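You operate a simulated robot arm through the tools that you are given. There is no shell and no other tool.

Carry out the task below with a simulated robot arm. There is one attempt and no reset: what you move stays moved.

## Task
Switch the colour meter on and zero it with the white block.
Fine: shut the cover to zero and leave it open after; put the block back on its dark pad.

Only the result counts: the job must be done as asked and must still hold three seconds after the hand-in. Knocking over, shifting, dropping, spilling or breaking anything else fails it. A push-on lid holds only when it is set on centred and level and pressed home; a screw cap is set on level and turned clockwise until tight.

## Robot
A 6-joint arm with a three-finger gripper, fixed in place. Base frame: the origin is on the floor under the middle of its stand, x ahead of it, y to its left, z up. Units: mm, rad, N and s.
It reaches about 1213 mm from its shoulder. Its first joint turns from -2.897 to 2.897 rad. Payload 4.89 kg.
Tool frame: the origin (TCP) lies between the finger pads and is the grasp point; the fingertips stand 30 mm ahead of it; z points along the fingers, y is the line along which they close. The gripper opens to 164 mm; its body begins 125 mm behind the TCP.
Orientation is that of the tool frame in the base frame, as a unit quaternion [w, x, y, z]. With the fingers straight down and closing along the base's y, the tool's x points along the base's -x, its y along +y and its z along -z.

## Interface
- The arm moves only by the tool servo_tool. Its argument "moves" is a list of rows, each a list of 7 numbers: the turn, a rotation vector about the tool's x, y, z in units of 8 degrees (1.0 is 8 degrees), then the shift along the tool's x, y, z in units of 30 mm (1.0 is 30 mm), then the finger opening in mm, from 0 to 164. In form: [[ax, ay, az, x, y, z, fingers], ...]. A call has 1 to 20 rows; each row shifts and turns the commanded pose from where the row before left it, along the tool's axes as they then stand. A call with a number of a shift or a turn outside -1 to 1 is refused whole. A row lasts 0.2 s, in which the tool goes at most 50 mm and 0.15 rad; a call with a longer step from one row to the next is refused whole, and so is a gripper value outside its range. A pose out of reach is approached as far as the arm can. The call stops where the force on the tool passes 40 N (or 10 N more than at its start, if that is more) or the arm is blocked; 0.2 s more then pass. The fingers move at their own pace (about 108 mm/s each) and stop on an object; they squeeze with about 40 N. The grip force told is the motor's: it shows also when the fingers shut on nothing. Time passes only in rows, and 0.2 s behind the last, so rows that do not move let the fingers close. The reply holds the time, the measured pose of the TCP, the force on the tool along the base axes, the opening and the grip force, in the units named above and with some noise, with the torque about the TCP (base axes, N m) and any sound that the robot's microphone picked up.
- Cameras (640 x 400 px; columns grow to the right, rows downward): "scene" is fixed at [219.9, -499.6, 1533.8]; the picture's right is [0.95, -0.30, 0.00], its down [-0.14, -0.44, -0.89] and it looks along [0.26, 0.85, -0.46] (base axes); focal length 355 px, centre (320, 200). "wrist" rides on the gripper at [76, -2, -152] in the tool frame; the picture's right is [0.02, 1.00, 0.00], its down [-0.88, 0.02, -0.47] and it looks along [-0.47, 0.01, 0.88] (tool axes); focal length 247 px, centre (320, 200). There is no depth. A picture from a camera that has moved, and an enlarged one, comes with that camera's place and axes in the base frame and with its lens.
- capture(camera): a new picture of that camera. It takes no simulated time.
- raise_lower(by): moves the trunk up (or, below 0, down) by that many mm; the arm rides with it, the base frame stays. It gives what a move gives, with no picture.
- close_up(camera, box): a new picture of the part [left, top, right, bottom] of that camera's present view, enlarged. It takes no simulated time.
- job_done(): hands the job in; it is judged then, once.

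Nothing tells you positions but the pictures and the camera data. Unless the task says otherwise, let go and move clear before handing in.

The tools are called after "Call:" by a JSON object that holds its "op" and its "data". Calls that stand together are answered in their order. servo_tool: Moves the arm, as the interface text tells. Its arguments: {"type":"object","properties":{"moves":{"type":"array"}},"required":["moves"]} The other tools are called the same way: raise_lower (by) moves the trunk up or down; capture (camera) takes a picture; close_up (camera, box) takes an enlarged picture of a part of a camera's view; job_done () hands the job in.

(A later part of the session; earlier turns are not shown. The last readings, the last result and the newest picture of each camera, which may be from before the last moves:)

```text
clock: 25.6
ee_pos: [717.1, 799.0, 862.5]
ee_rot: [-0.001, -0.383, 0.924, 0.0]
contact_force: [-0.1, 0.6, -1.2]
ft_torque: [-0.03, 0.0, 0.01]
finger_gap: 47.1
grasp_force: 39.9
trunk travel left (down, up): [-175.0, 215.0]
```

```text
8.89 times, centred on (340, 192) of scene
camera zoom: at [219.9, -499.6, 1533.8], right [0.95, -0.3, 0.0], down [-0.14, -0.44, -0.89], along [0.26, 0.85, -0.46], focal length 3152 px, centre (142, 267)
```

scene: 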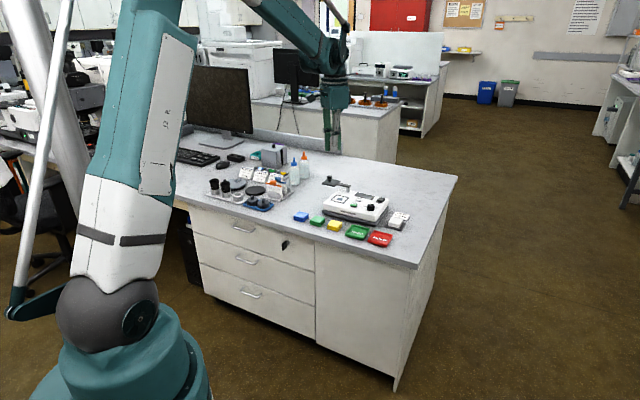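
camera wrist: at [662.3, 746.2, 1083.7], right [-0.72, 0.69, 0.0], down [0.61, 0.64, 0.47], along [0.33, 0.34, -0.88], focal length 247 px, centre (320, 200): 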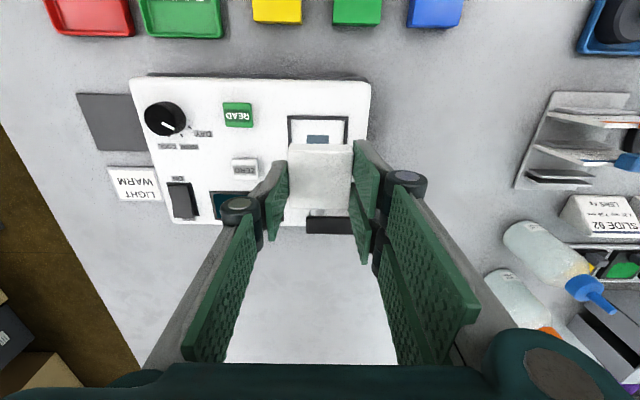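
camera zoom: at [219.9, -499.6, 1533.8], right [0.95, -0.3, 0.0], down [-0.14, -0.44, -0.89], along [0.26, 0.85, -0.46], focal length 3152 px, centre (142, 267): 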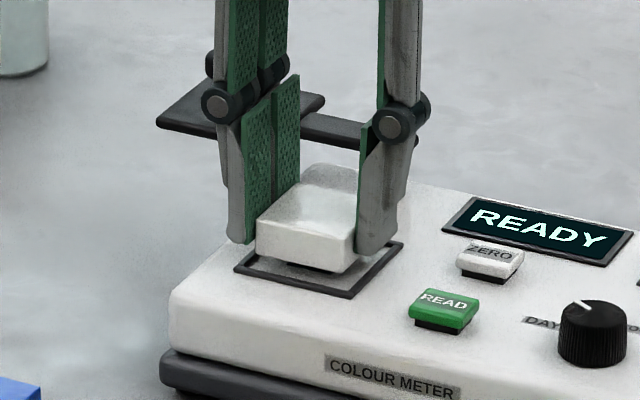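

Call:
{"op": "servo_tool", "data": {"moves": [[0, 0, 0, 0, 0, 0.05, 30], [0, 0, 0, 0, 0, 0.05, 30], [0, 0, 0, 0, 0, 0, 30]]}}

Call:
{"op": "close_up", "data": {"camera": "scene", "box": [310, 170, 370, 215]}}

```text
clock: 26.4
ee_pos: [717.6, 799.4, 860.2]
ee_rot: [0.0, -0.383, 0.924, 0.0]
contact_force: [-0.1, 0.5, -0.9]
ft_torque: [0.0, -0.02, -0.01]
finger_gap: 47.4
grasp_force: 39.4
trunk travel left (down, up): [-175.0, 215.0]
```

```text
8.89 times, centred on (340, 192) of scene
camera zoom: at [219.9, -499.6, 1533.8], right [0.95, -0.3, 0.0], down [-0.14, -0.44, -0.89], along [0.26, 0.85, -0.46], focal length 3152 px, centre (142, 267)
```

zoom: 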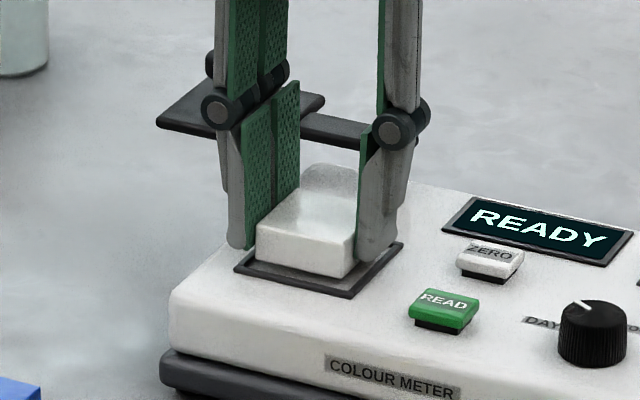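

Call:
{"op": "servo_tool", "data": {"moves": [[0, 0, 0, 0, 0, 0.05, 30], [0, 0, 0, 0, 0, 0, 30]]}}

```text
clock: 27.0
ee_pos: [717.2, 798.8, 858.9]
ee_rot: [0.0, -0.382, 0.924, 0.001]
contact_force: [0.2, -0.4, -1.9]
ft_torque: [0.0, 0.0, -0.03]
finger_gap: 47.2
grasp_force: 39.6
trunk travel left (down, up): [-175.0, 215.0]
```

Call:
{"op": "servo_tool", "data": {"moves": [[0, 0, 0, 0, 0, 0.05, 30], [0, 0, 0, 0, 0, 0, 30]]}}

Call:
{"op": "close_up", "data": {"camera": "scene", "box": [320, 180, 360, 210]}}

```text
clock: 27.6
ee_pos: [716.1, 799.3, 856.0]
ee_rot: [0.0, -0.383, 0.924, 0.0]
contact_force: [0.9, 0.0, -0.4]
ft_torque: [-0.02, -0.01, -0.01]
finger_gap: 47.4
grasp_force: 39.9
trunk travel left (down, up): [-175.0, 215.0]
```

```text
13.33 times, centred on (340, 195) of scene
camera zoom: at [219.9, -499.6, 1533.8], right [0.95, -0.3, 0.0], down [-0.14, -0.44, -0.89], along [0.26, 0.85, -0.46], focal length 4729 px, centre (53, 267)
```

zoom: 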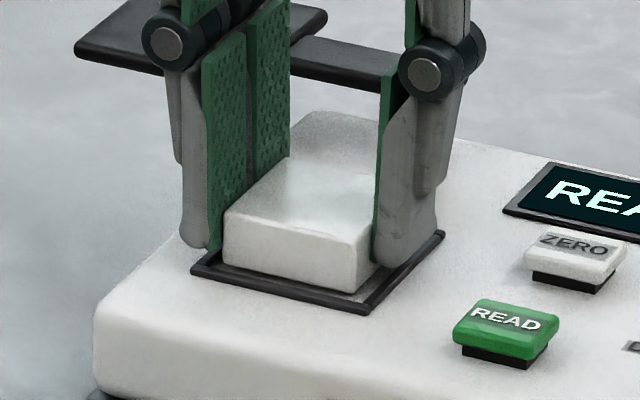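

Call:
{"op": "servo_tool", "data": {"moves": [[0, 0, 0, 0, 0, 0.04, 30], [0, 0, 0, 0, 0, 0, 30]]}}

```text
clock: 28.2
ee_pos: [717.2, 798.7, 855.7]
ee_rot: [0.0, -0.382, 0.924, 0.0]
contact_force: [0.3, -1.0, -0.7]
ft_torque: [-0.02, 0.0, -0.03]
finger_gap: 47.4
grasp_force: 40.2
trunk travel left (down, up): [-175.0, 215.0]
```

Call:
{"op": "servo_tool", "data": {"moves": [[0, 0, 0, 0, 0, 0.04, 30], [0, 0, 0, 0, 0, 0, 30]]}}

Call:
{"op": "close_up", "data": {"camera": "scene", "box": [320, 180, 360, 210]}}

```text
clock: 28.8
ee_pos: [717.3, 798.8, 855.1]
ee_rot: [0.0, -0.383, 0.924, 0.0]
contact_force: [0.7, 0.1, -0.9]
ft_torque: [-0.01, 0.02, -0.02]
finger_gap: 47.5
grasp_force: 40.2
trunk travel left (down, up): [-175.0, 215.0]
```

```text
13.33 times, centred on (340, 195) of scene
camera zoom: at [219.9, -499.6, 1533.8], right [0.95, -0.3, 0.0], down [-0.14, -0.44, -0.89], along [0.26, 0.85, -0.46], focal length 4729 px, centre (53, 267)
```

zoom: 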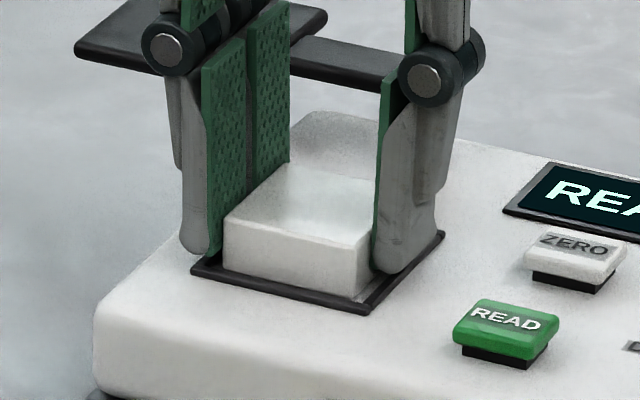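

Call:
{"op": "close_up", "data": {"camera": "scene", "box": [325, 188, 350, 205]}}

Call:
{"op": "close_up", "data": {"camera": "wrist", "box": [250, 90, 390, 240]}}

```text
16.00 times, centred on (338, 196) of scene
camera zoom: at [219.9, -499.6, 1533.8], right [0.95, -0.3, 0.0], down [-0.14, -0.44, -0.89], along [0.26, 0.85, -0.46], focal length 5674 px, centre (40, 256)
```

zoom: 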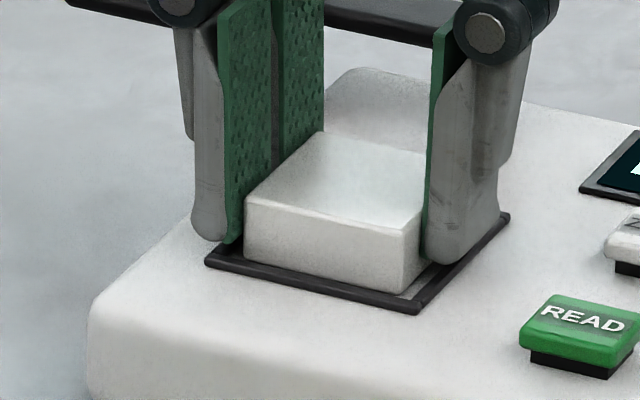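

```text
2.67 times, centred on (320, 165) of wrist
camera zoom: at [663.8, 744.3, 1005.9], right [-0.72, 0.69, 0.0], down [0.61, 0.64, 0.47], along [0.33, 0.34, -0.88], focal length 659 px, centre (320, 293)
```

zoom: 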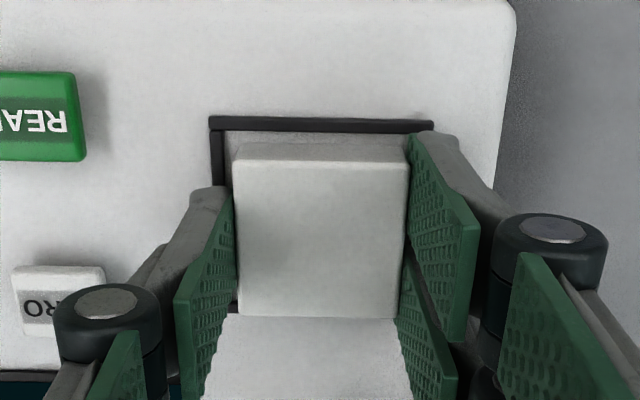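

Call:
{"op": "servo_tool", "data": {"moves": [[0, 0, 0, 0, 0, 0.04, 30], [0, 0, 0, 0, 0, 0.02, 30], [0, 0, 0, 0, 0, 0, 30]]}}

Call:
{"op": "close_up", "data": {"camera": "scene", "box": [325, 188, 350, 205]}}

```text
clock: 29.6
ee_pos: [716.8, 798.2, 854.0]
ee_rot: [0.001, -0.382, 0.924, 0.0]
contact_force: [8.6, 6.3, 27.0]
ft_torque: [0.11, -0.08, -0.04]
finger_gap: 47.1
grasp_force: 39.9
trunk travel left (down, up): [-175.0, 215.0]
```

```text
16.00 times, centred on (338, 196) of scene
camera zoom: at [219.9, -499.6, 1533.8], right [0.95, -0.3, 0.0], down [-0.14, -0.44, -0.89], along [0.26, 0.85, -0.46], focal length 5674 px, centre (40, 256)
```

zoom: 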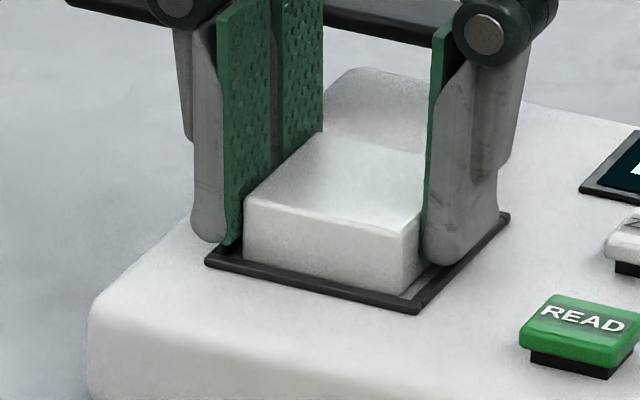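

The block is seated on the window (27 N reaction). I'll ease off 1 mm, open the fingers to 66 mm and lift clear.

Call:
{"op": "servo_tool", "data": {"moves": [[0, 0, 0, 0, 0, -0.04, 30], [0, 0, 0, 0, 0, 0, 66], [0, 0, 0, 0, 0, 0, 66], [0, 0, 0, 0, 0, 0, 66]]}}

Call:
{"op": "close_up", "data": {"camera": "scene", "box": [320, 180, 360, 210]}}

Call:
{"op": "capture", "data": {"camera": "wrist"}}

```text
clock: 30.6
ee_pos: [718.0, 799.2, 854.0]
ee_rot: [0.0, -0.383, 0.924, 0.0]
contact_force: [0.1, -0.3, 0.0]
ft_torque: [-0.02, -0.01, 0.03]
finger_gap: 65.9
grasp_force: 0.0
trunk travel left (down, up): [-175.0, 215.0]
```

```text
13.33 times, centred on (340, 195) of scene
camera zoom: at [219.9, -499.6, 1533.8], right [0.95, -0.3, 0.0], down [-0.14, -0.44, -0.89], along [0.26, 0.85, -0.46], focal length 4729 px, centre (53, 267)
```

zoom: 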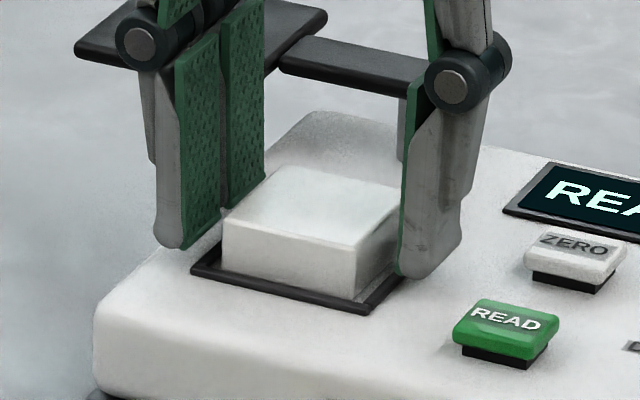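

```text
taken
camera wrist: at [663.6, 744.4, 1005.2], right [-0.72, 0.69, 0.0], down [0.61, 0.64, 0.47], along [0.33, 0.34, -0.88], focal length 247 px, centre (320, 200)
```

wrist: 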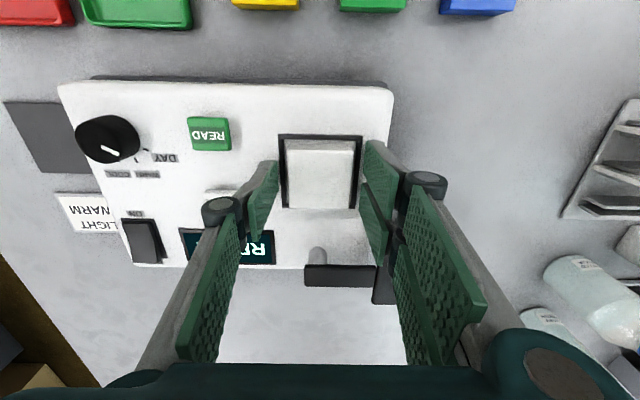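

The block sits squarely inside the window frame. I'll raise the hand straight up and then look at the cover and its knob from closer.

Call:
{"op": "servo_tool", "data": {"moves": [[0, 0, 0, 0, 0, -0.4, 66], [0, 0, 0, 0, 0, -1, 66], [0, 0, 0, 0, 0, -1, 66], [0, 0, 0, 0, 0, -1, 66], [0, 0, 0, 0, 0, -0.8, 66], [0, 0, 0, -0.3, 0.8, 0, 66], [0, 0, 0, -0.3, 0.8, 0, 66], [0, 0, 0, 0, 0, 0, 66]]}}

Call:
{"op": "capture", "data": {"camera": "wrist"}}

Call:
{"op": "close_up", "data": {"camera": "scene", "box": [310, 170, 370, 210]}}

```text
clock: 32.4
ee_pos: [696.6, 846.2, 979.6]
ee_rot: [0.0, -0.383, 0.924, -0.001]
contact_force: [0.0, 0.5, 0.1]
ft_torque: [-0.01, 0.03, -0.01]
finger_gap: 65.8
grasp_force: 0.0
trunk travel left (down, up): [-175.0, 215.0]
```

```text
taken
camera wrist: at [642.9, 791.4, 1131.0], right [-0.72, 0.69, 0.0], down [0.61, 0.64, 0.47], along [0.33, 0.34, -0.88], focal length 247 px, centre (320, 200)
```

wrist: 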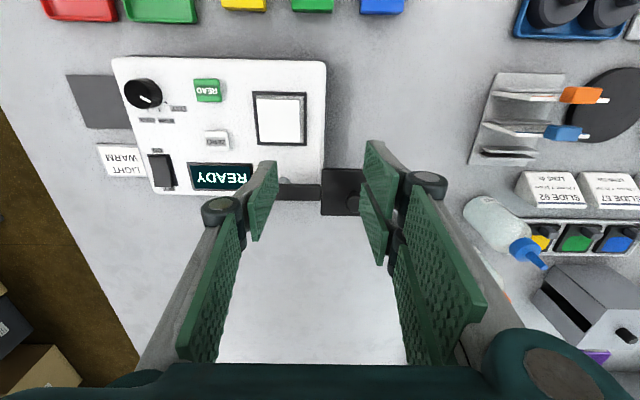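

```text
10.00 times, centred on (340, 190) of scene
camera zoom: at [219.9, -499.6, 1533.8], right [0.95, -0.3, 0.0], down [-0.14, -0.44, -0.89], along [0.26, 0.85, -0.46], focal length 3547 px, centre (120, 300)
```

zoom: 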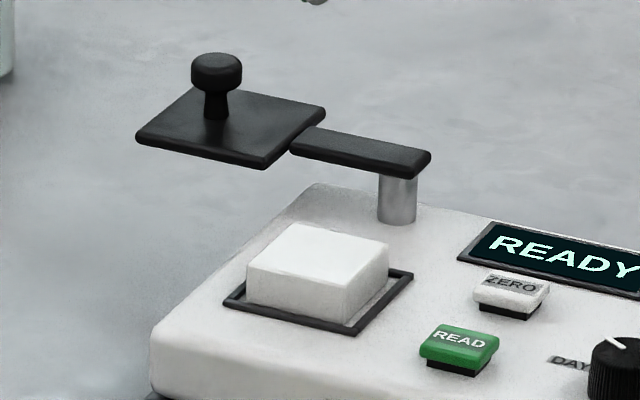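

Call:
{"op": "close_up", "data": {"camera": "wrist", "box": [240, 70, 400, 230]}}

```text
2.50 times, centred on (320, 150) of wrist
camera zoom: at [642.9, 791.4, 1131.0], right [-0.72, 0.69, 0.0], down [0.61, 0.64, 0.47], along [0.33, 0.34, -0.88], focal length 617 px, centre (320, 325)
```

zoom: 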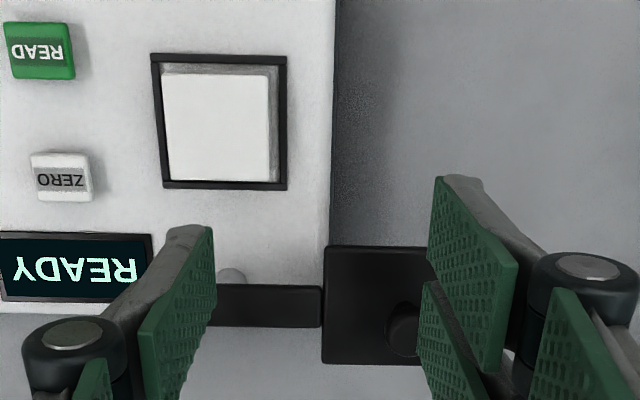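

I can see the cover well: knob near L≈145, B≈1156, head about 24 mm wide, plate top near z≈844, and the block clears under it. I'll turn the hand to 0° yaw and hover over the knob so the fingers can cage it.

Call:
{"op": "servo_tool", "data": {"moves": [[0, 0, 0.9375, 0, 0, 0, 66], [0, 0, 0.9375, 0, 0, 0, 66], [0, 0, 0.9375, 0, 0, 0, 66], [0, 0, 0.9375, 0, 0, 0, 66], [0, 0, 0.9375, 0, 0, 0, 66], [0, 0, 0.9375, 0, 0, 0, 66], [0, 0, 0, -0.2, 0.8, 0, 66], [0, 0, 0, -0.2, 0.8, 0, 66], [0, 0, 0, -0.22, 0.847, 0, 66], [0, 0, 0, 0, 0, 0, 66]]}}

Call:
{"op": "capture", "data": {"camera": "wrist"}}

Call:
{"op": "close_up", "data": {"camera": "wrist", "box": [220, 80, 420, 280]}}

Call:
{"op": "close_up", "data": {"camera": "scene", "box": [290, 130, 390, 210]}}

```text
clock: 34.6
ee_pos: [713.5, 918.3, 978.8]
ee_rot: [-0.001, -0.001, 1.0, 0.0]
contact_force: [0.7, 0.9, 0.3]
ft_torque: [-0.06, -0.03, -0.02]
finger_gap: 65.9
grasp_force: 0.0
trunk travel left (down, up): [-175.0, 215.0]
```

```text
taken
camera wrist: at [637.5, 917.3, 1130.8], right [-0.02, 1.0, 0.0], down [0.88, 0.02, 0.47], along [0.47, 0.01, -0.88], focal length 247 px, centre (320, 200)
```

wrist: 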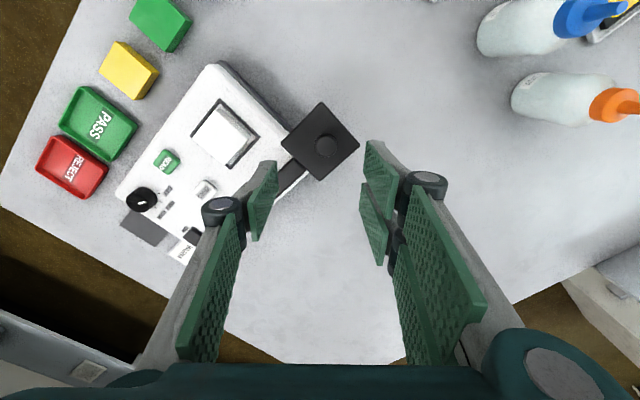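

```text
2.00 times, centred on (320, 180) of wrist
camera zoom: at [637.5, 917.3, 1130.8], right [-0.02, 1.0, 0.0], down [0.88, 0.02, 0.47], along [0.47, 0.01, -0.88], focal length 494 px, centre (320, 240)
```

zoom: 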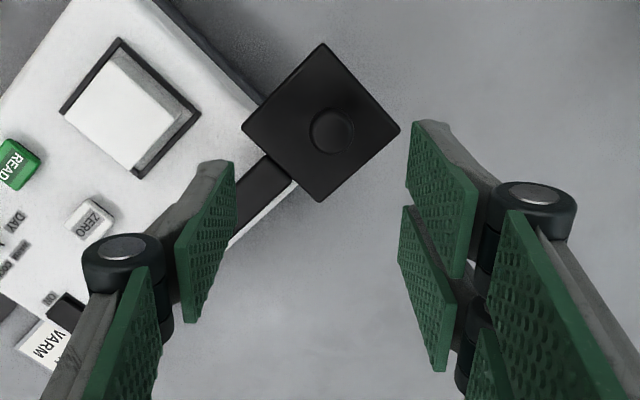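

```text
5.00 times, centred on (340, 170) of scene
camera zoom: at [219.9, -499.6, 1533.8], right [0.95, -0.3, 0.0], down [-0.14, -0.44, -0.89], along [0.26, 0.85, -0.46], focal length 1773 px, centre (220, 350)
```

zoom: 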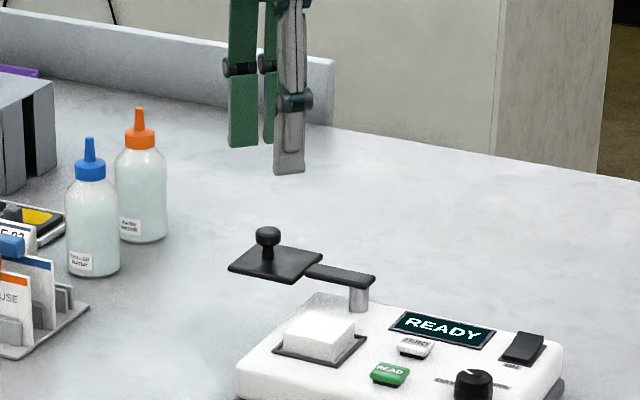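

The knob centre is at about (710, 925), slightly outboard of the plate's middle. I'll centre on it, narrow the gap to 46 mm and go down in two steps.

Call:
{"op": "servo_tool", "data": {"moves": [[0, 0, 0, 0.117, 0.22, 0, 46], [0, 0, 0, 0, 0, 0.7, 46], [0, 0, 0, 0, 0, 0.8, 46], [0, 0, 0, 0, 0, 0.5, 46], [0, 0, 0, 0, 0, 0, 46]]}}

Call:
{"op": "close_up", "data": {"camera": "wrist", "box": [220, 80, 420, 280]}}

Call:
{"op": "close_up", "data": {"camera": "scene", "box": [310, 150, 370, 200]}}

```text
clock: 35.8
ee_pos: [711.1, 924.8, 919.0]
ee_rot: [0.0, 0.0, 1.0, 0.0]
contact_force: [0.6, 0.6, 0.0]
ft_torque: [-0.01, 0.05, 0.0]
finger_gap: 46.3
grasp_force: 0.0
trunk travel left (down, up): [-175.0, 215.0]
```

```text
2.00 times, centred on (320, 180) of wrist
camera zoom: at [634.2, 924.8, 1070.6], right [-0.02, 1.0, 0.0], down [0.88, 0.02, 0.47], along [0.47, 0.01, -0.88], focal length 494 px, centre (320, 240)
```

zoom: 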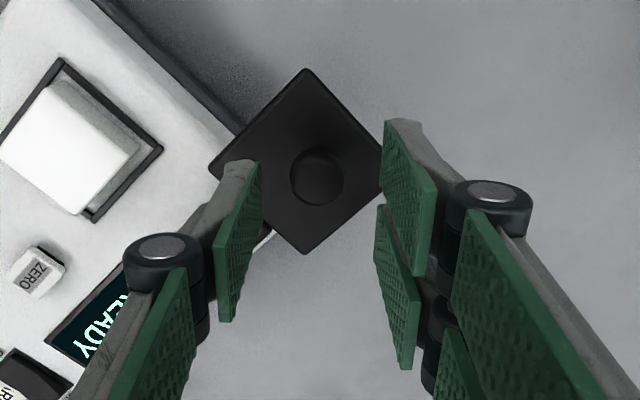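

```text
8.00 times, centred on (340, 175) of scene
camera zoom: at [219.9, -499.6, 1533.8], right [0.95, -0.3, 0.0], down [-0.14, -0.44, -0.89], along [0.26, 0.85, -0.46], focal length 2837 px, centre (160, 400)
```

zoom: 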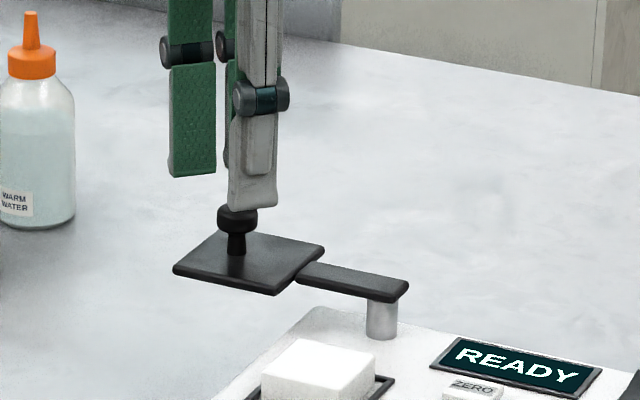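

Call:
{"op": "servo_tool", "data": {"moves": [[0, 0, 0, 0.03, 0, 0.4, 46], [0, 0, 0, 0, 0, 0.4, 46], [0, 0, 0, 0, 0, 0.25, 46], [0, 0, 0, 0, 0, 0, 46]]}}

Call:
{"op": "close_up", "data": {"camera": "scene", "box": [310, 160, 360, 200]}}

Call:
{"op": "close_up", "data": {"camera": "wrist", "box": [220, 80, 420, 280]}}

```text
clock: 36.8
ee_pos: [709.2, 926.2, 888.2]
ee_rot: [0.0, 0.0, 1.0, 0.0]
contact_force: [-0.9, 0.3, -0.3]
ft_torque: [-0.05, 0.03, -0.02]
finger_gap: 46.0
grasp_force: 0.0
trunk travel left (down, up): [-175.0, 215.0]
```

```text
10.00 times, centred on (335, 180) of scene
camera zoom: at [219.9, -499.6, 1533.8], right [0.95, -0.3, 0.0], down [-0.14, -0.44, -0.89], along [0.26, 0.85, -0.46], focal length 3547 px, centre (170, 400)
```

zoom: 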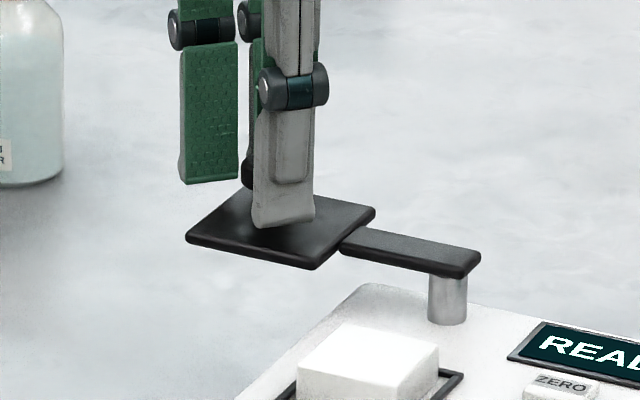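

```text
2.00 times, centred on (320, 180) of wrist
camera zoom: at [633.4, 924.7, 1039.1], right [-0.02, 1.0, 0.0], down [0.88, 0.02, 0.47], along [0.47, 0.01, -0.88], focal length 494 px, centre (320, 240)
```

zoom: 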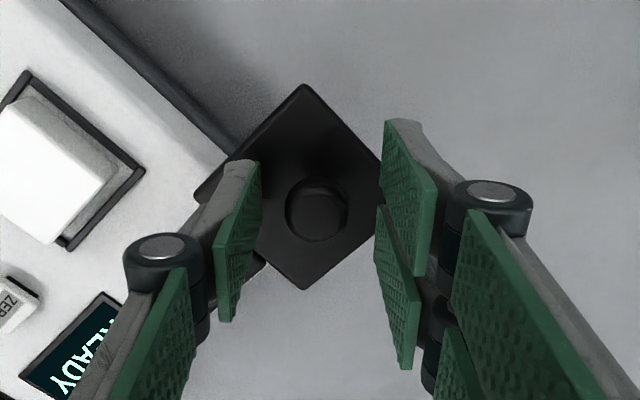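

Call:
{"op": "servo_tool", "data": {"moves": [[0, 0, 0, 0, 0, 0, 30], [0, 0, 0, 0, 0, 0, 30], [0, 0, 0, 0, 0, 0, 30]]}}

Call:
{"op": "close_up", "data": {"camera": "wrist", "box": [220, 80, 420, 280]}}

```text
clock: 37.6
ee_pos: [710.5, 926.4, 888.9]
ee_rot: [0.0, 0.0, 1.0, 0.0]
contact_force: [-0.3, -0.3, 0.8]
ft_torque: [-0.02, 0.02, 0.0]
finger_gap: 30.2
grasp_force: 0.0
trunk travel left (down, up): [-175.0, 215.0]
```

```text
2.00 times, centred on (320, 180) of wrist
camera zoom: at [633.4, 924.6, 1039.4], right [-0.02, 1.0, 0.0], down [0.88, 0.02, 0.47], along [0.47, 0.01, -0.88], focal length 494 px, centre (320, 240)
```

zoom: 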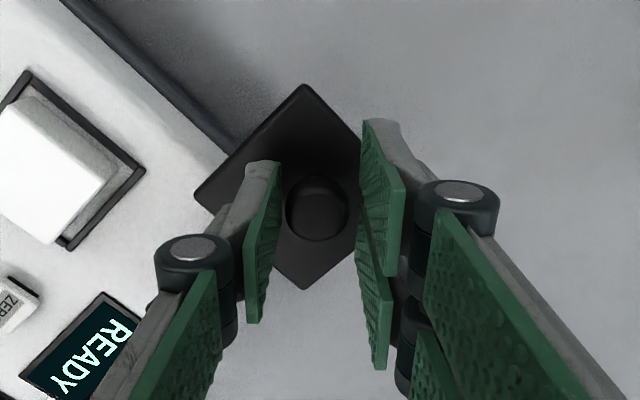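

The knob is caged with a little slack. I'll begin pushing the cover along its arc about the post, first 25°, and check that it swings.

Call:
{"op": "servo_tool", "data": {"moves": [[0, 0, 0, 0.184, -0.2007, 0, 30], [0, 0, 0, 0.1657, -0.216, 0, 30], [0, 0, 0, 0.1463, -0.2296, 0, 30], [0, 0, 0, 0.1257, -0.2414, 0, 30], [0, 0, 0, 0.1042, -0.2515, 0, 30], [0, 0, 0, 0, 0, 0, 30]]}}

Call:
{"op": "close_up", "data": {"camera": "scene", "box": [310, 160, 370, 210]}}

Call:
{"op": "close_up", "data": {"camera": "wrist", "box": [220, 80, 420, 280]}}

```text
clock: 39.0
ee_pos: [688.2, 891.6, 889.4]
ee_rot: [-0.001, 0.001, 1.0, 0.001]
contact_force: [0.2, 0.9, 0.1]
ft_torque: [0.0, 0.01, -0.01]
finger_gap: 29.7
grasp_force: 0.0
trunk travel left (down, up): [-175.0, 215.0]
```

```text
8.00 times, centred on (340, 185) of scene
camera zoom: at [219.9, -499.6, 1533.8], right [0.95, -0.3, 0.0], down [-0.14, -0.44, -0.89], along [0.26, 0.85, -0.46], focal length 2837 px, centre (160, 320)
```

zoom: 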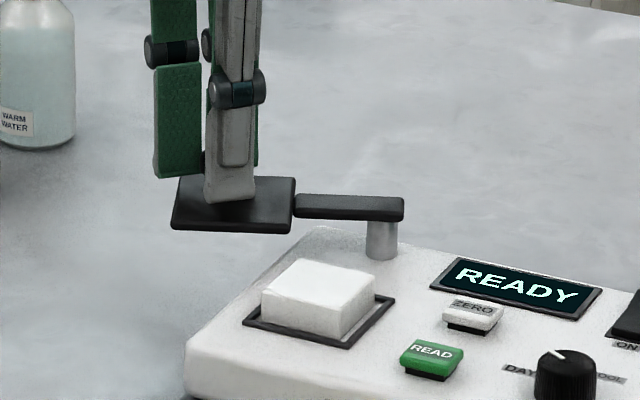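

```text
2.00 times, centred on (320, 180) of wrist
camera zoom: at [611.8, 890.5, 1040.1], right [-0.02, 1.0, 0.0], down [0.88, 0.02, 0.47], along [0.47, 0.01, -0.88], focal length 494 px, centre (320, 240)
```

zoom: 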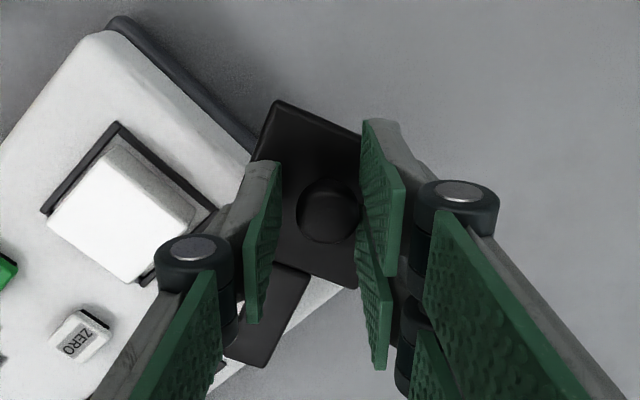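

The cover swings freely. I'll continue the arc and check its clearance above the block as it comes in.

Call:
{"op": "servo_tool", "data": {"moves": [[0, 0, 0, 0.0819, -0.2596, 0, 30], [0, 0, 0, 0.0589, -0.2657, 0, 30], [0, 0, 0, 0.0355, -0.2699, 0, 30], [0, 0, 0, 0.0119, -0.2719, 0, 30], [0, 0, 0, 0, 0, 0, 30]]}}

Call:
{"op": "close_up", "data": {"camera": "scene", "box": [310, 170, 370, 210]}}

Call:
{"op": "close_up", "data": {"camera": "wrist", "box": [220, 80, 420, 280]}}

```text
clock: 40.2
ee_pos: [681.7, 860.5, 889.4]
ee_rot: [0.0, 0.0, 1.0, 0.0]
contact_force: [-1.0, -0.5, 0.6]
ft_torque: [-0.01, -0.04, 0.03]
finger_gap: 29.9
grasp_force: 0.1
trunk travel left (down, up): [-175.0, 215.0]
```

```text
10.00 times, centred on (340, 190) of scene
camera zoom: at [219.9, -499.6, 1533.8], right [0.95, -0.3, 0.0], down [-0.14, -0.44, -0.89], along [0.26, 0.85, -0.46], focal length 3547 px, centre (120, 300)
```

zoom: 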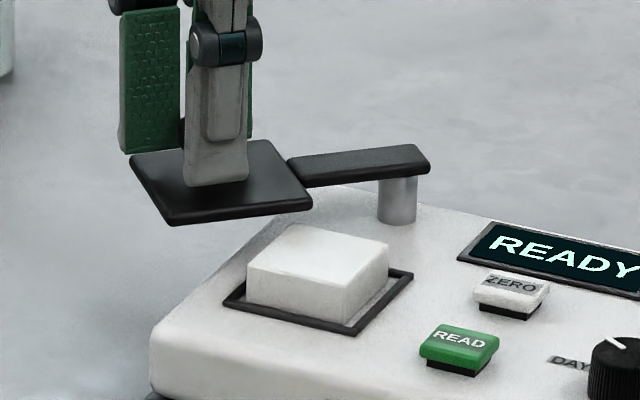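

```text
2.00 times, centred on (320, 180) of wrist
camera zoom: at [605.1, 858.1, 1039.8], right [-0.02, 1.0, 0.0], down [0.88, 0.02, 0.47], along [0.47, 0.01, -0.88], focal length 494 px, centre (320, 240)
```

zoom: 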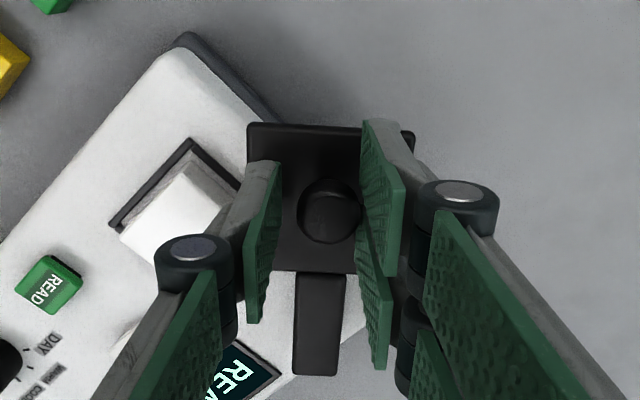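

Call:
{"op": "servo_tool", "data": {"moves": [[0, 0, 0, -0.0119, -0.2719, 0, 30], [0, 0, 0, -0.0355, -0.2699, 0, 30], [0, 0, 0, 0, 0, 0, 30]]}}

Call:
{"op": "close_up", "data": {"camera": "scene", "box": [315, 175, 360, 210]}}

```text
clock: 41.0
ee_pos: [683.9, 842.7, 887.6]
ee_rot: [0.0, 0.0, 1.0, -0.001]
contact_force: [1.0, -0.3, -0.3]
ft_torque: [-0.01, -0.03, -0.01]
finger_gap: 30.1
grasp_force: 0.1
trunk travel left (down, up): [-175.0, 215.0]
```

```text
11.43 times, centred on (338, 192) of scene
camera zoom: at [219.9, -499.6, 1533.8], right [0.95, -0.3, 0.0], down [-0.14, -0.44, -0.89], along [0.26, 0.85, -0.46], focal length 4053 px, centre (120, 286)
```

zoom: 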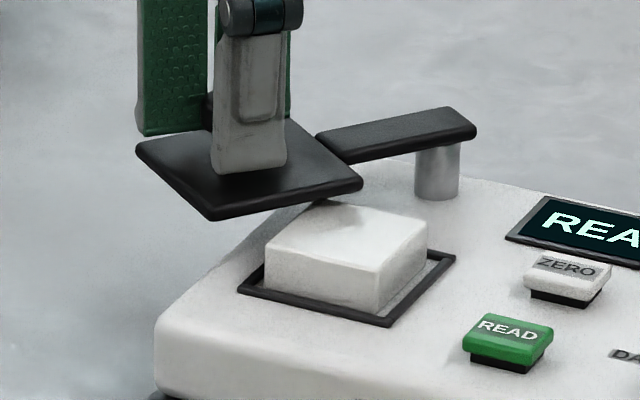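

Call:
{"op": "servo_tool", "data": {"moves": [[0, 0, 0, -0.0589, -0.2657, 0, 30], [0, 0, 0, -0.0819, -0.2596, 0, 30], [0, 0, 0, 0, 0, 0, 30]]}}

Call:
{"op": "close_up", "data": {"camera": "scene", "box": [315, 175, 360, 210]}}

```text
clock: 41.8
ee_pos: [688.0, 826.7, 888.6]
ee_rot: [0.0, 0.0, 1.0, 0.001]
contact_force: [-0.7, -0.9, -1.0]
ft_torque: [0.0, -0.02, -0.01]
finger_gap: 30.1
grasp_force: 0.0
trunk travel left (down, up): [-175.0, 215.0]
```

```text
11.43 times, centred on (338, 192) of scene
camera zoom: at [219.9, -499.6, 1533.8], right [0.95, -0.3, 0.0], down [-0.14, -0.44, -0.89], along [0.26, 0.85, -0.46], focal length 4053 px, centre (120, 286)
```

zoom: 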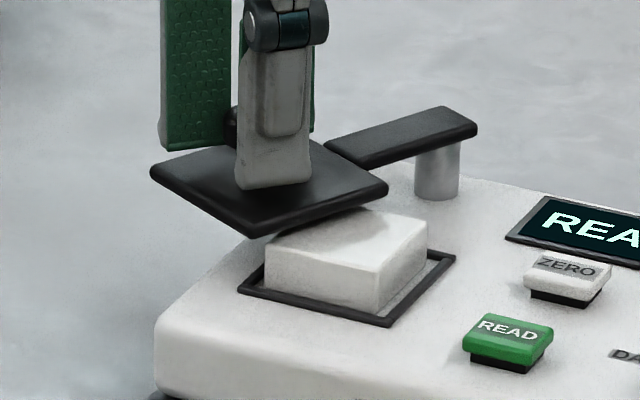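

The plate passes above the block without touching it. I'll finish the arc to the shut position.

Call:
{"op": "servo_tool", "data": {"moves": [[0, 0, 0, -0.1042, -0.2515, 0, 30], [0, 0, 0, -0.1257, -0.2414, 0, 30], [0, 0, 0, -0.1463, -0.2296, 0, 30], [0, 0, 0, -0.1657, -0.216, 0, 30], [0, 0, 0, 0, 0, 0, 30]]}}

Call:
{"op": "close_up", "data": {"camera": "scene", "box": [315, 175, 360, 210]}}

Call:
{"op": "capture", "data": {"camera": "wrist"}}

```text
clock: 43.0
ee_pos: [705.6, 799.7, 887.8]
ee_rot: [0.0, 0.0, 1.0, 0.0]
contact_force: [0.3, -1.2, -0.3]
ft_torque: [-0.06, -0.01, 0.0]
finger_gap: 30.3
grasp_force: 0.7
trunk travel left (down, up): [-175.0, 215.0]
```

```text
11.43 times, centred on (338, 192) of scene
camera zoom: at [219.9, -499.6, 1533.8], right [0.95, -0.3, 0.0], down [-0.14, -0.44, -0.89], along [0.26, 0.85, -0.46], focal length 4053 px, centre (120, 286)
```

zoom: 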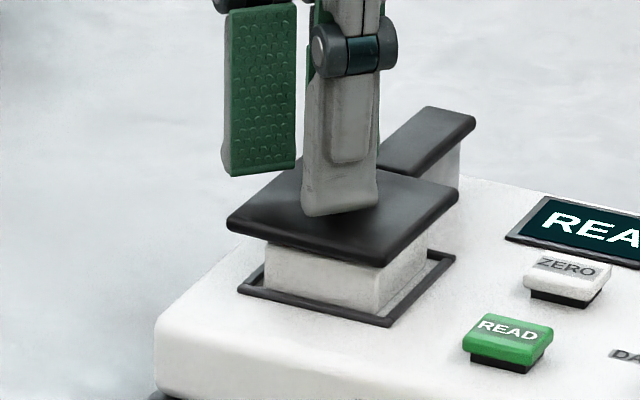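

```text
taken
camera wrist: at [627.9, 797.4, 1039.6], right [-0.02, 1.0, 0.0], down [0.88, 0.02, 0.47], along [0.47, 0.01, -0.88], focal length 247 px, centre (320, 200)
```

wrist: 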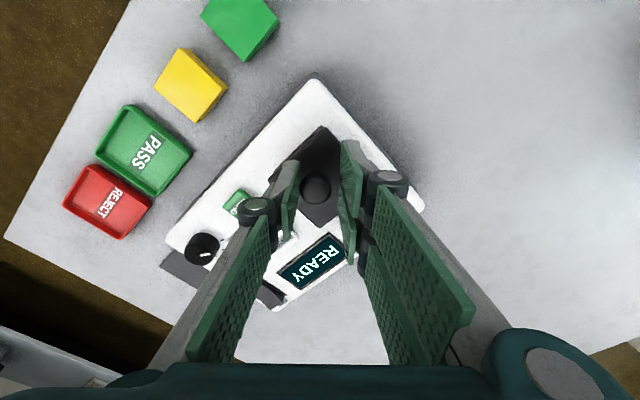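

Call:
{"op": "servo_tool", "data": {"moves": [[0, 0, 0, -0.184, -0.2007, 0, 30], [0, 0, 0, 0, 0, 0, 30]]}}

Call:
{"op": "close_up", "data": {"camera": "wrist", "box": [220, 80, 420, 280]}}

Call:
{"op": "close_up", "data": {"camera": "scene", "box": [315, 175, 360, 210]}}

```text
clock: 43.6
ee_pos: [709.8, 792.9, 888.4]
ee_rot: [0.0, 0.0, 1.0, 0.0]
contact_force: [-0.1, 0.9, -1.2]
ft_torque: [0.01, -0.01, -0.01]
finger_gap: 29.9
grasp_force: 0.1
trunk travel left (down, up): [-175.0, 215.0]
```

```text
2.00 times, centred on (320, 180) of wrist
camera zoom: at [633.2, 791.7, 1039.5], right [-0.02, 1.0, 0.0], down [0.88, 0.02, 0.47], along [0.47, 0.01, -0.88], focal length 494 px, centre (320, 240)
```

zoom: 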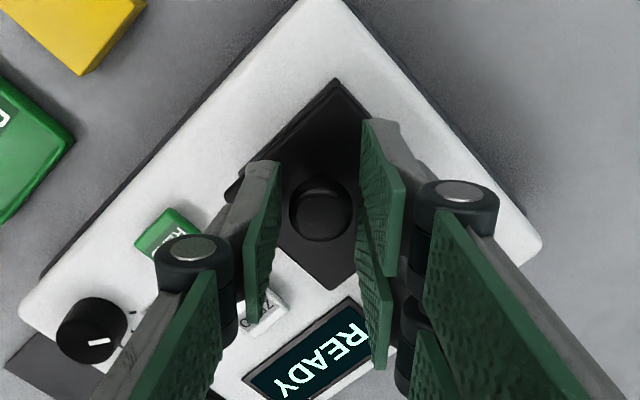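

```text
11.43 times, centred on (338, 192) of scene
camera zoom: at [219.9, -499.6, 1533.8], right [0.95, -0.3, 0.0], down [-0.14, -0.44, -0.89], along [0.26, 0.85, -0.46], focal length 4053 px, centre (120, 286)
```

zoom: 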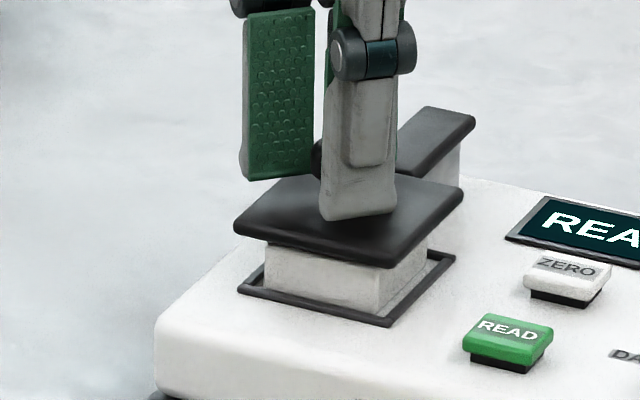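

The cover lines up parallel with the casing, right over the window: knob at 224.6° about the post, a 90° swing from open. I'll open the fingers, rise clear, and move over the ZERO button with the fingers closed.

Call:
{"op": "servo_tool", "data": {"moves": [[0, 0, 0, 0, 0, 0, 44], [0, 0, 0, 0, 0, 0, 44], [0, 0, 0, 0, 0, -0.5, 44], [0, 0, 0, 0, 0, -1, 44], [0, 0, 0, 0, 0, -1, 44], [0, 0, 0, 0, 0, -0.5, 0], [0, 0, 0, -0.679, -0.273, 0, 0], [0, 0, 0, -0.679, -0.273, 0, 0], [0, 0, 0, -0.679, -0.273, 0, 0], [0, 0, 0, -0.679, -0.273, 0, 0], [0, 0, 0, 0, 0, 0, 0]]}}

Call:
{"op": "capture", "data": {"camera": "wrist"}}

Call:
{"op": "close_up", "data": {"camera": "scene", "box": [310, 160, 390, 210]}}

```text
clock: 46.0
ee_pos: [791.4, 759.1, 977.8]
ee_rot: [0.0, 0.0, 1.0, -0.001]
contact_force: [0.1, -0.1, -0.2]
ft_torque: [0.04, 0.04, -0.01]
finger_gap: 0.0
grasp_force: 40.1
trunk travel left (down, up): [-175.0, 215.0]
```

```text
taken
camera wrist: at [715.5, 758.2, 1129.7], right [-0.02, 1.0, 0.0], down [0.88, 0.02, 0.47], along [0.47, 0.01, -0.88], focal length 247 px, centre (320, 200)
```

wrist: 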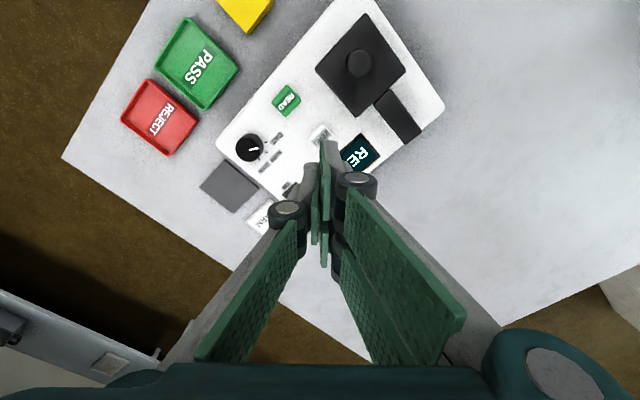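

```text
8.00 times, centred on (350, 185) of scene
camera zoom: at [219.9, -499.6, 1533.8], right [0.95, -0.3, 0.0], down [-0.14, -0.44, -0.89], along [0.26, 0.85, -0.46], focal length 2837 px, centre (80, 320)
```

zoom: 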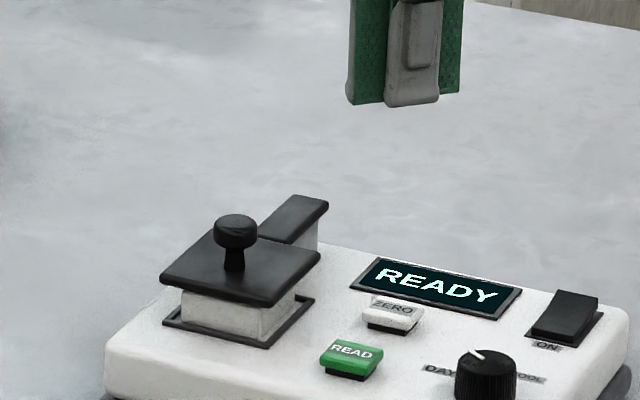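

Call:
{"op": "close_up", "data": {"camera": "wrist", "box": [260, 70, 400, 210]}}

```text
2.86 times, centred on (330, 140) of wrist
camera zoom: at [715.5, 758.2, 1129.7], right [-0.02, 1.0, 0.0], down [0.88, 0.02, 0.47], along [0.47, 0.01, -0.88], focal length 706 px, centre (291, 371)
```

zoom: 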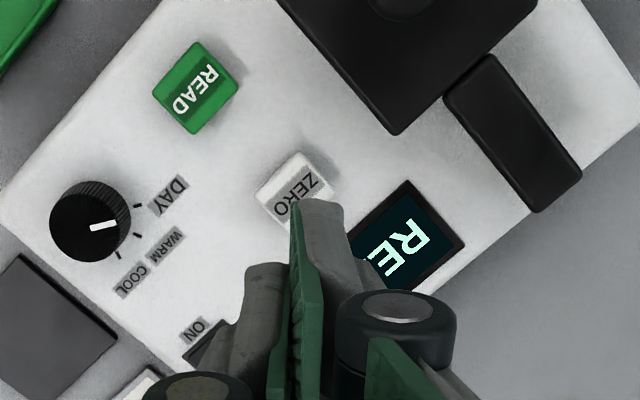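

ZERO sits right under the closed fingertips at about (790, 761), with READ and the cover well clear. I'll go down in stages and press lightly.

Call:
{"op": "servo_tool", "data": {"moves": [[0, 0, 0, 0.05, 0.07, 1, 0], [0, 0, 0, 0, 0, 1, 0], [0, 0, 0, 0, 0, 1, 0], [0, 0, 0, 0, 0, 0.6, 0], [0, 0, 0, 0, 0, 0, 0]]}}

Call:
{"op": "close_up", "data": {"camera": "scene", "box": [325, 175, 385, 215]}}

Call:
{"op": "capture", "data": {"camera": "wrist"}}

```text
clock: 47.2
ee_pos: [790.2, 761.2, 869.8]
ee_rot: [-0.001, 0.0, 1.0, 0.0]
contact_force: [0.3, 0.4, -0.7]
ft_torque: [-0.02, 0.04, 0.03]
finger_gap: 0.1
grasp_force: 39.8
trunk travel left (down, up): [-175.0, 215.0]
```

```text
10.00 times, centred on (355, 195) of scene
camera zoom: at [219.9, -499.6, 1533.8], right [0.95, -0.3, 0.0], down [-0.14, -0.44, -0.89], along [0.26, 0.85, -0.46], focal length 3547 px, centre (-30, 250)
```

zoom: 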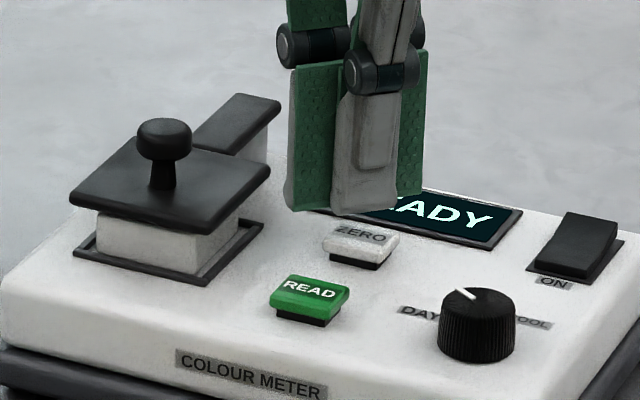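

```text
taken
camera wrist: at [713.4, 761.2, 1021.1], right [-0.02, 1.0, 0.0], down [0.88, 0.02, 0.47], along [0.47, 0.01, -0.88], focal length 247 px, centre (320, 200)
```

wrist: 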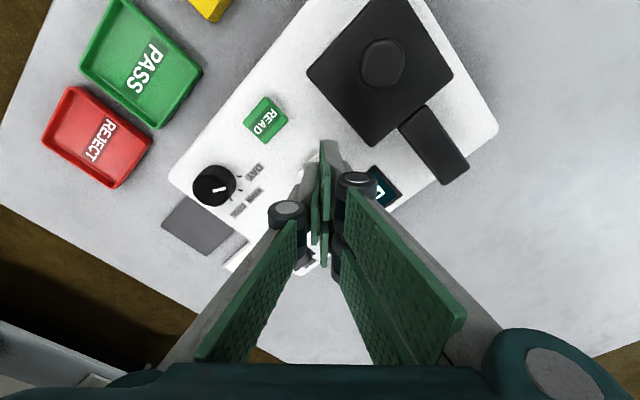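

Call:
{"op": "servo_tool", "data": {"moves": [[0, 0, 0, 0, 0, 0.2, 0], [0, 0, 0, 0, 0, 0.17, 0], [0, 0, 0, 0, 0, 0, 0]]}}

Call:
{"op": "close_up", "data": {"camera": "scene", "box": [325, 175, 385, 215]}}

```text
clock: 48.0
ee_pos: [789.5, 763.8, 858.7]
ee_rot: [0.0, 0.0, 1.0, -0.001]
contact_force: [-0.2, 0.5, 0.0]
ft_torque: [-0.01, 0.02, -0.03]
finger_gap: 0.0
grasp_force: 40.4
trunk travel left (down, up): [-175.0, 215.0]
```

```text
10.00 times, centred on (355, 195) of scene
camera zoom: at [219.9, -499.6, 1533.8], right [0.95, -0.3, 0.0], down [-0.14, -0.44, -0.89], along [0.26, 0.85, -0.46], focal length 3547 px, centre (-30, 250)
```

zoom: 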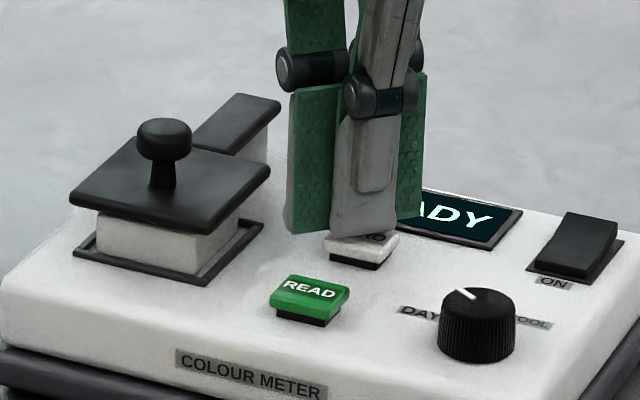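

Call:
{"op": "servo_tool", "data": {"moves": [[0, 0, 0, 0, 0, 0.06, 0], [0, 0, 0, 0, 0, 0.06, 0], [0, 0, 0, 0, 0, 0.06, 0], [0, 0, 0, 0, 0, 0, 0]]}}

Call:
{"op": "close_up", "data": {"camera": "scene", "box": [325, 175, 385, 215]}}

```text
clock: 49.0
ee_pos: [791.2, 762.5, 853.8]
ee_rot: [0.0, 0.0, 1.0, 0.0]
contact_force: [-0.4, 0.3, 1.5]
ft_torque: [0.02, -0.01, -0.03]
finger_gap: 6.0
grasp_force: 45.2
trunk travel left (down, up): [-175.0, 215.0]
```

```text
10.00 times, centred on (355, 195) of scene
camera zoom: at [219.9, -499.6, 1533.8], right [0.95, -0.3, 0.0], down [-0.14, -0.44, -0.89], along [0.26, 0.85, -0.46], focal length 3547 px, centre (-30, 250)
```

zoom: 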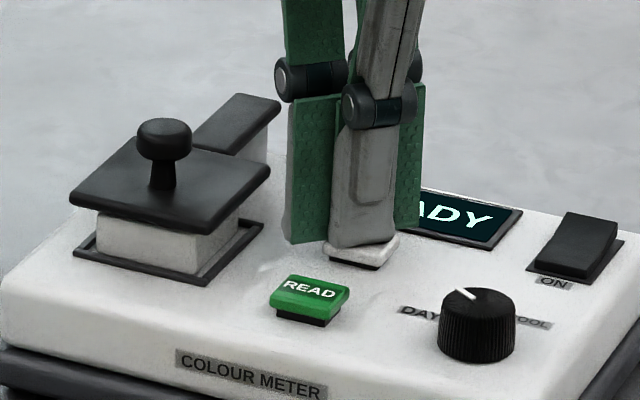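

Call:
{"op": "close_up", "data": {"camera": "wrist", "box": [270, 120, 400, 290]}}

Call:
{"op": "close_up", "data": {"camera": "scene", "box": [340, 185, 370, 205]}}

```text
2.35 times, centred on (335, 205) of wrist
camera zoom: at [713.3, 761.4, 1005.1], right [-0.02, 1.0, 0.0], down [0.88, 0.02, 0.47], along [0.47, 0.01, -0.88], focal length 581 px, centre (285, 188)
```

zoom: 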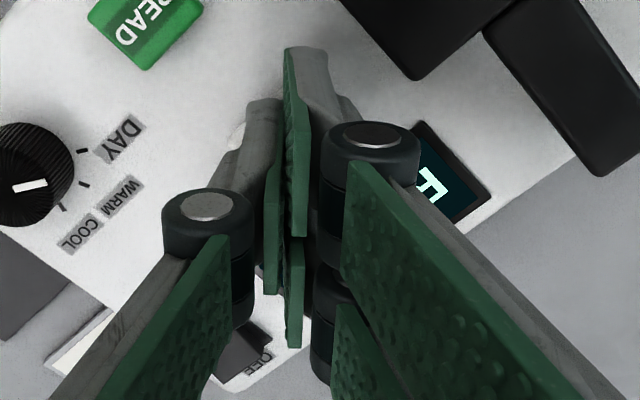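

```text
16.00 times, centred on (355, 195) of scene
camera zoom: at [219.9, -499.6, 1533.8], right [0.95, -0.3, 0.0], down [-0.14, -0.44, -0.89], along [0.26, 0.85, -0.46], focal length 5674 px, centre (-240, 280)
```

zoom: 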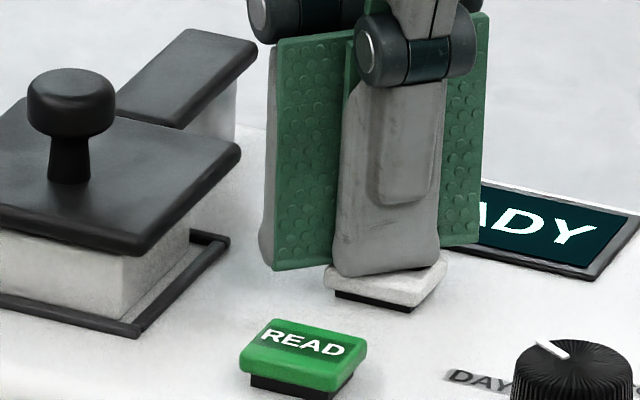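

Call:
{"op": "servo_tool", "data": {"moves": [[0, 0, 0, 0, 0, 0.05, 0], [0, 0, 0, 0, 0, 0.05, 0], [0, 0, 0, 0, 0, 0, 0]]}}

Call:
{"op": "close_up", "data": {"camera": "scene", "box": [340, 185, 370, 205]}}

```text
clock: 49.8
ee_pos: [789.1, 762.6, 852.4]
ee_rot: [0.0, 0.0, 1.0, -0.001]
contact_force: [0.5, 0.4, 3.4]
ft_torque: [0.02, -0.03, 0.02]
finger_gap: 6.1
grasp_force: 45.6
trunk travel left (down, up): [-175.0, 215.0]
heard: click
```

```text
16.00 times, centred on (355, 195) of scene
camera zoom: at [219.9, -499.6, 1533.8], right [0.95, -0.3, 0.0], down [-0.14, -0.44, -0.89], along [0.26, 0.85, -0.46], focal length 5674 px, centre (-240, 280)
```

zoom: 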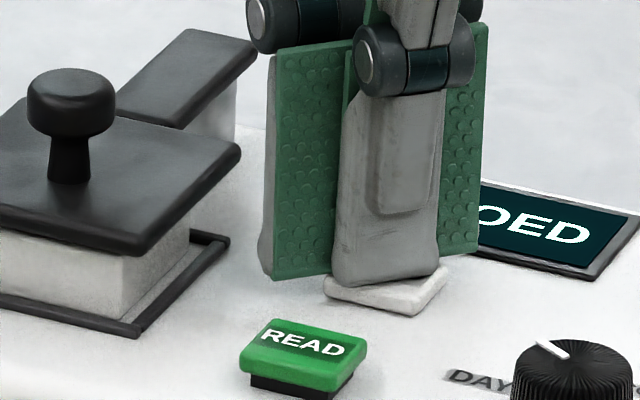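

A click was heard and the display has changed to what looks like "ZEROED". I'll lift off and confirm.

Call:
{"op": "servo_tool", "data": {"moves": [[0, 0, 0, 0, 0, -0.1, 0], [0, 0, 0, 0, 0, -0.3, 0], [0, 0, 0, 0, 0, -1, 0], [0, 0, 0, 0, 0, -1, 0], [0, 0, 0, 0, 0, -1, 0], [0, 0, 0, 0, 0, -0.8, 0], [0, 0, 0, 0, 0, 0, 0]]}}

Call:
{"op": "close_up", "data": {"camera": "scene", "box": [315, 170, 415, 233]}}

```text
clock: 51.4
ee_pos: [790.2, 762.9, 977.6]
ee_rot: [0.0, 0.001, 1.0, -0.001]
contact_force: [0.0, -0.1, 0.2]
ft_torque: [0.01, -0.01, -0.01]
finger_gap: 0.1
grasp_force: 45.1
trunk travel left (down, up): [-175.0, 215.0]
```

```text
6.35 times, centred on (365, 202) of scene
camera zoom: at [219.9, -499.6, 1533.8], right [0.95, -0.3, 0.0], down [-0.14, -0.44, -0.89], along [0.26, 0.85, -0.46], focal length 2252 px, centre (34, 190)
```

zoom: 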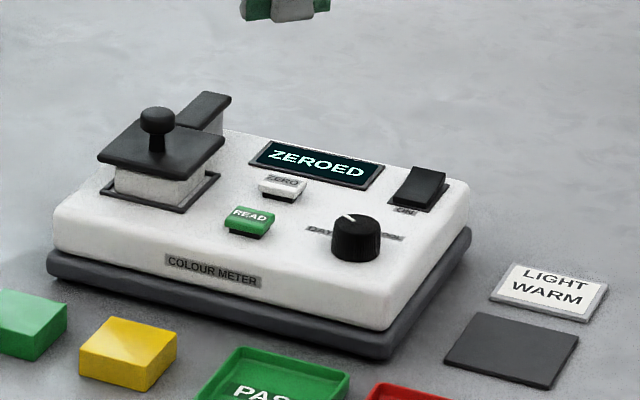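

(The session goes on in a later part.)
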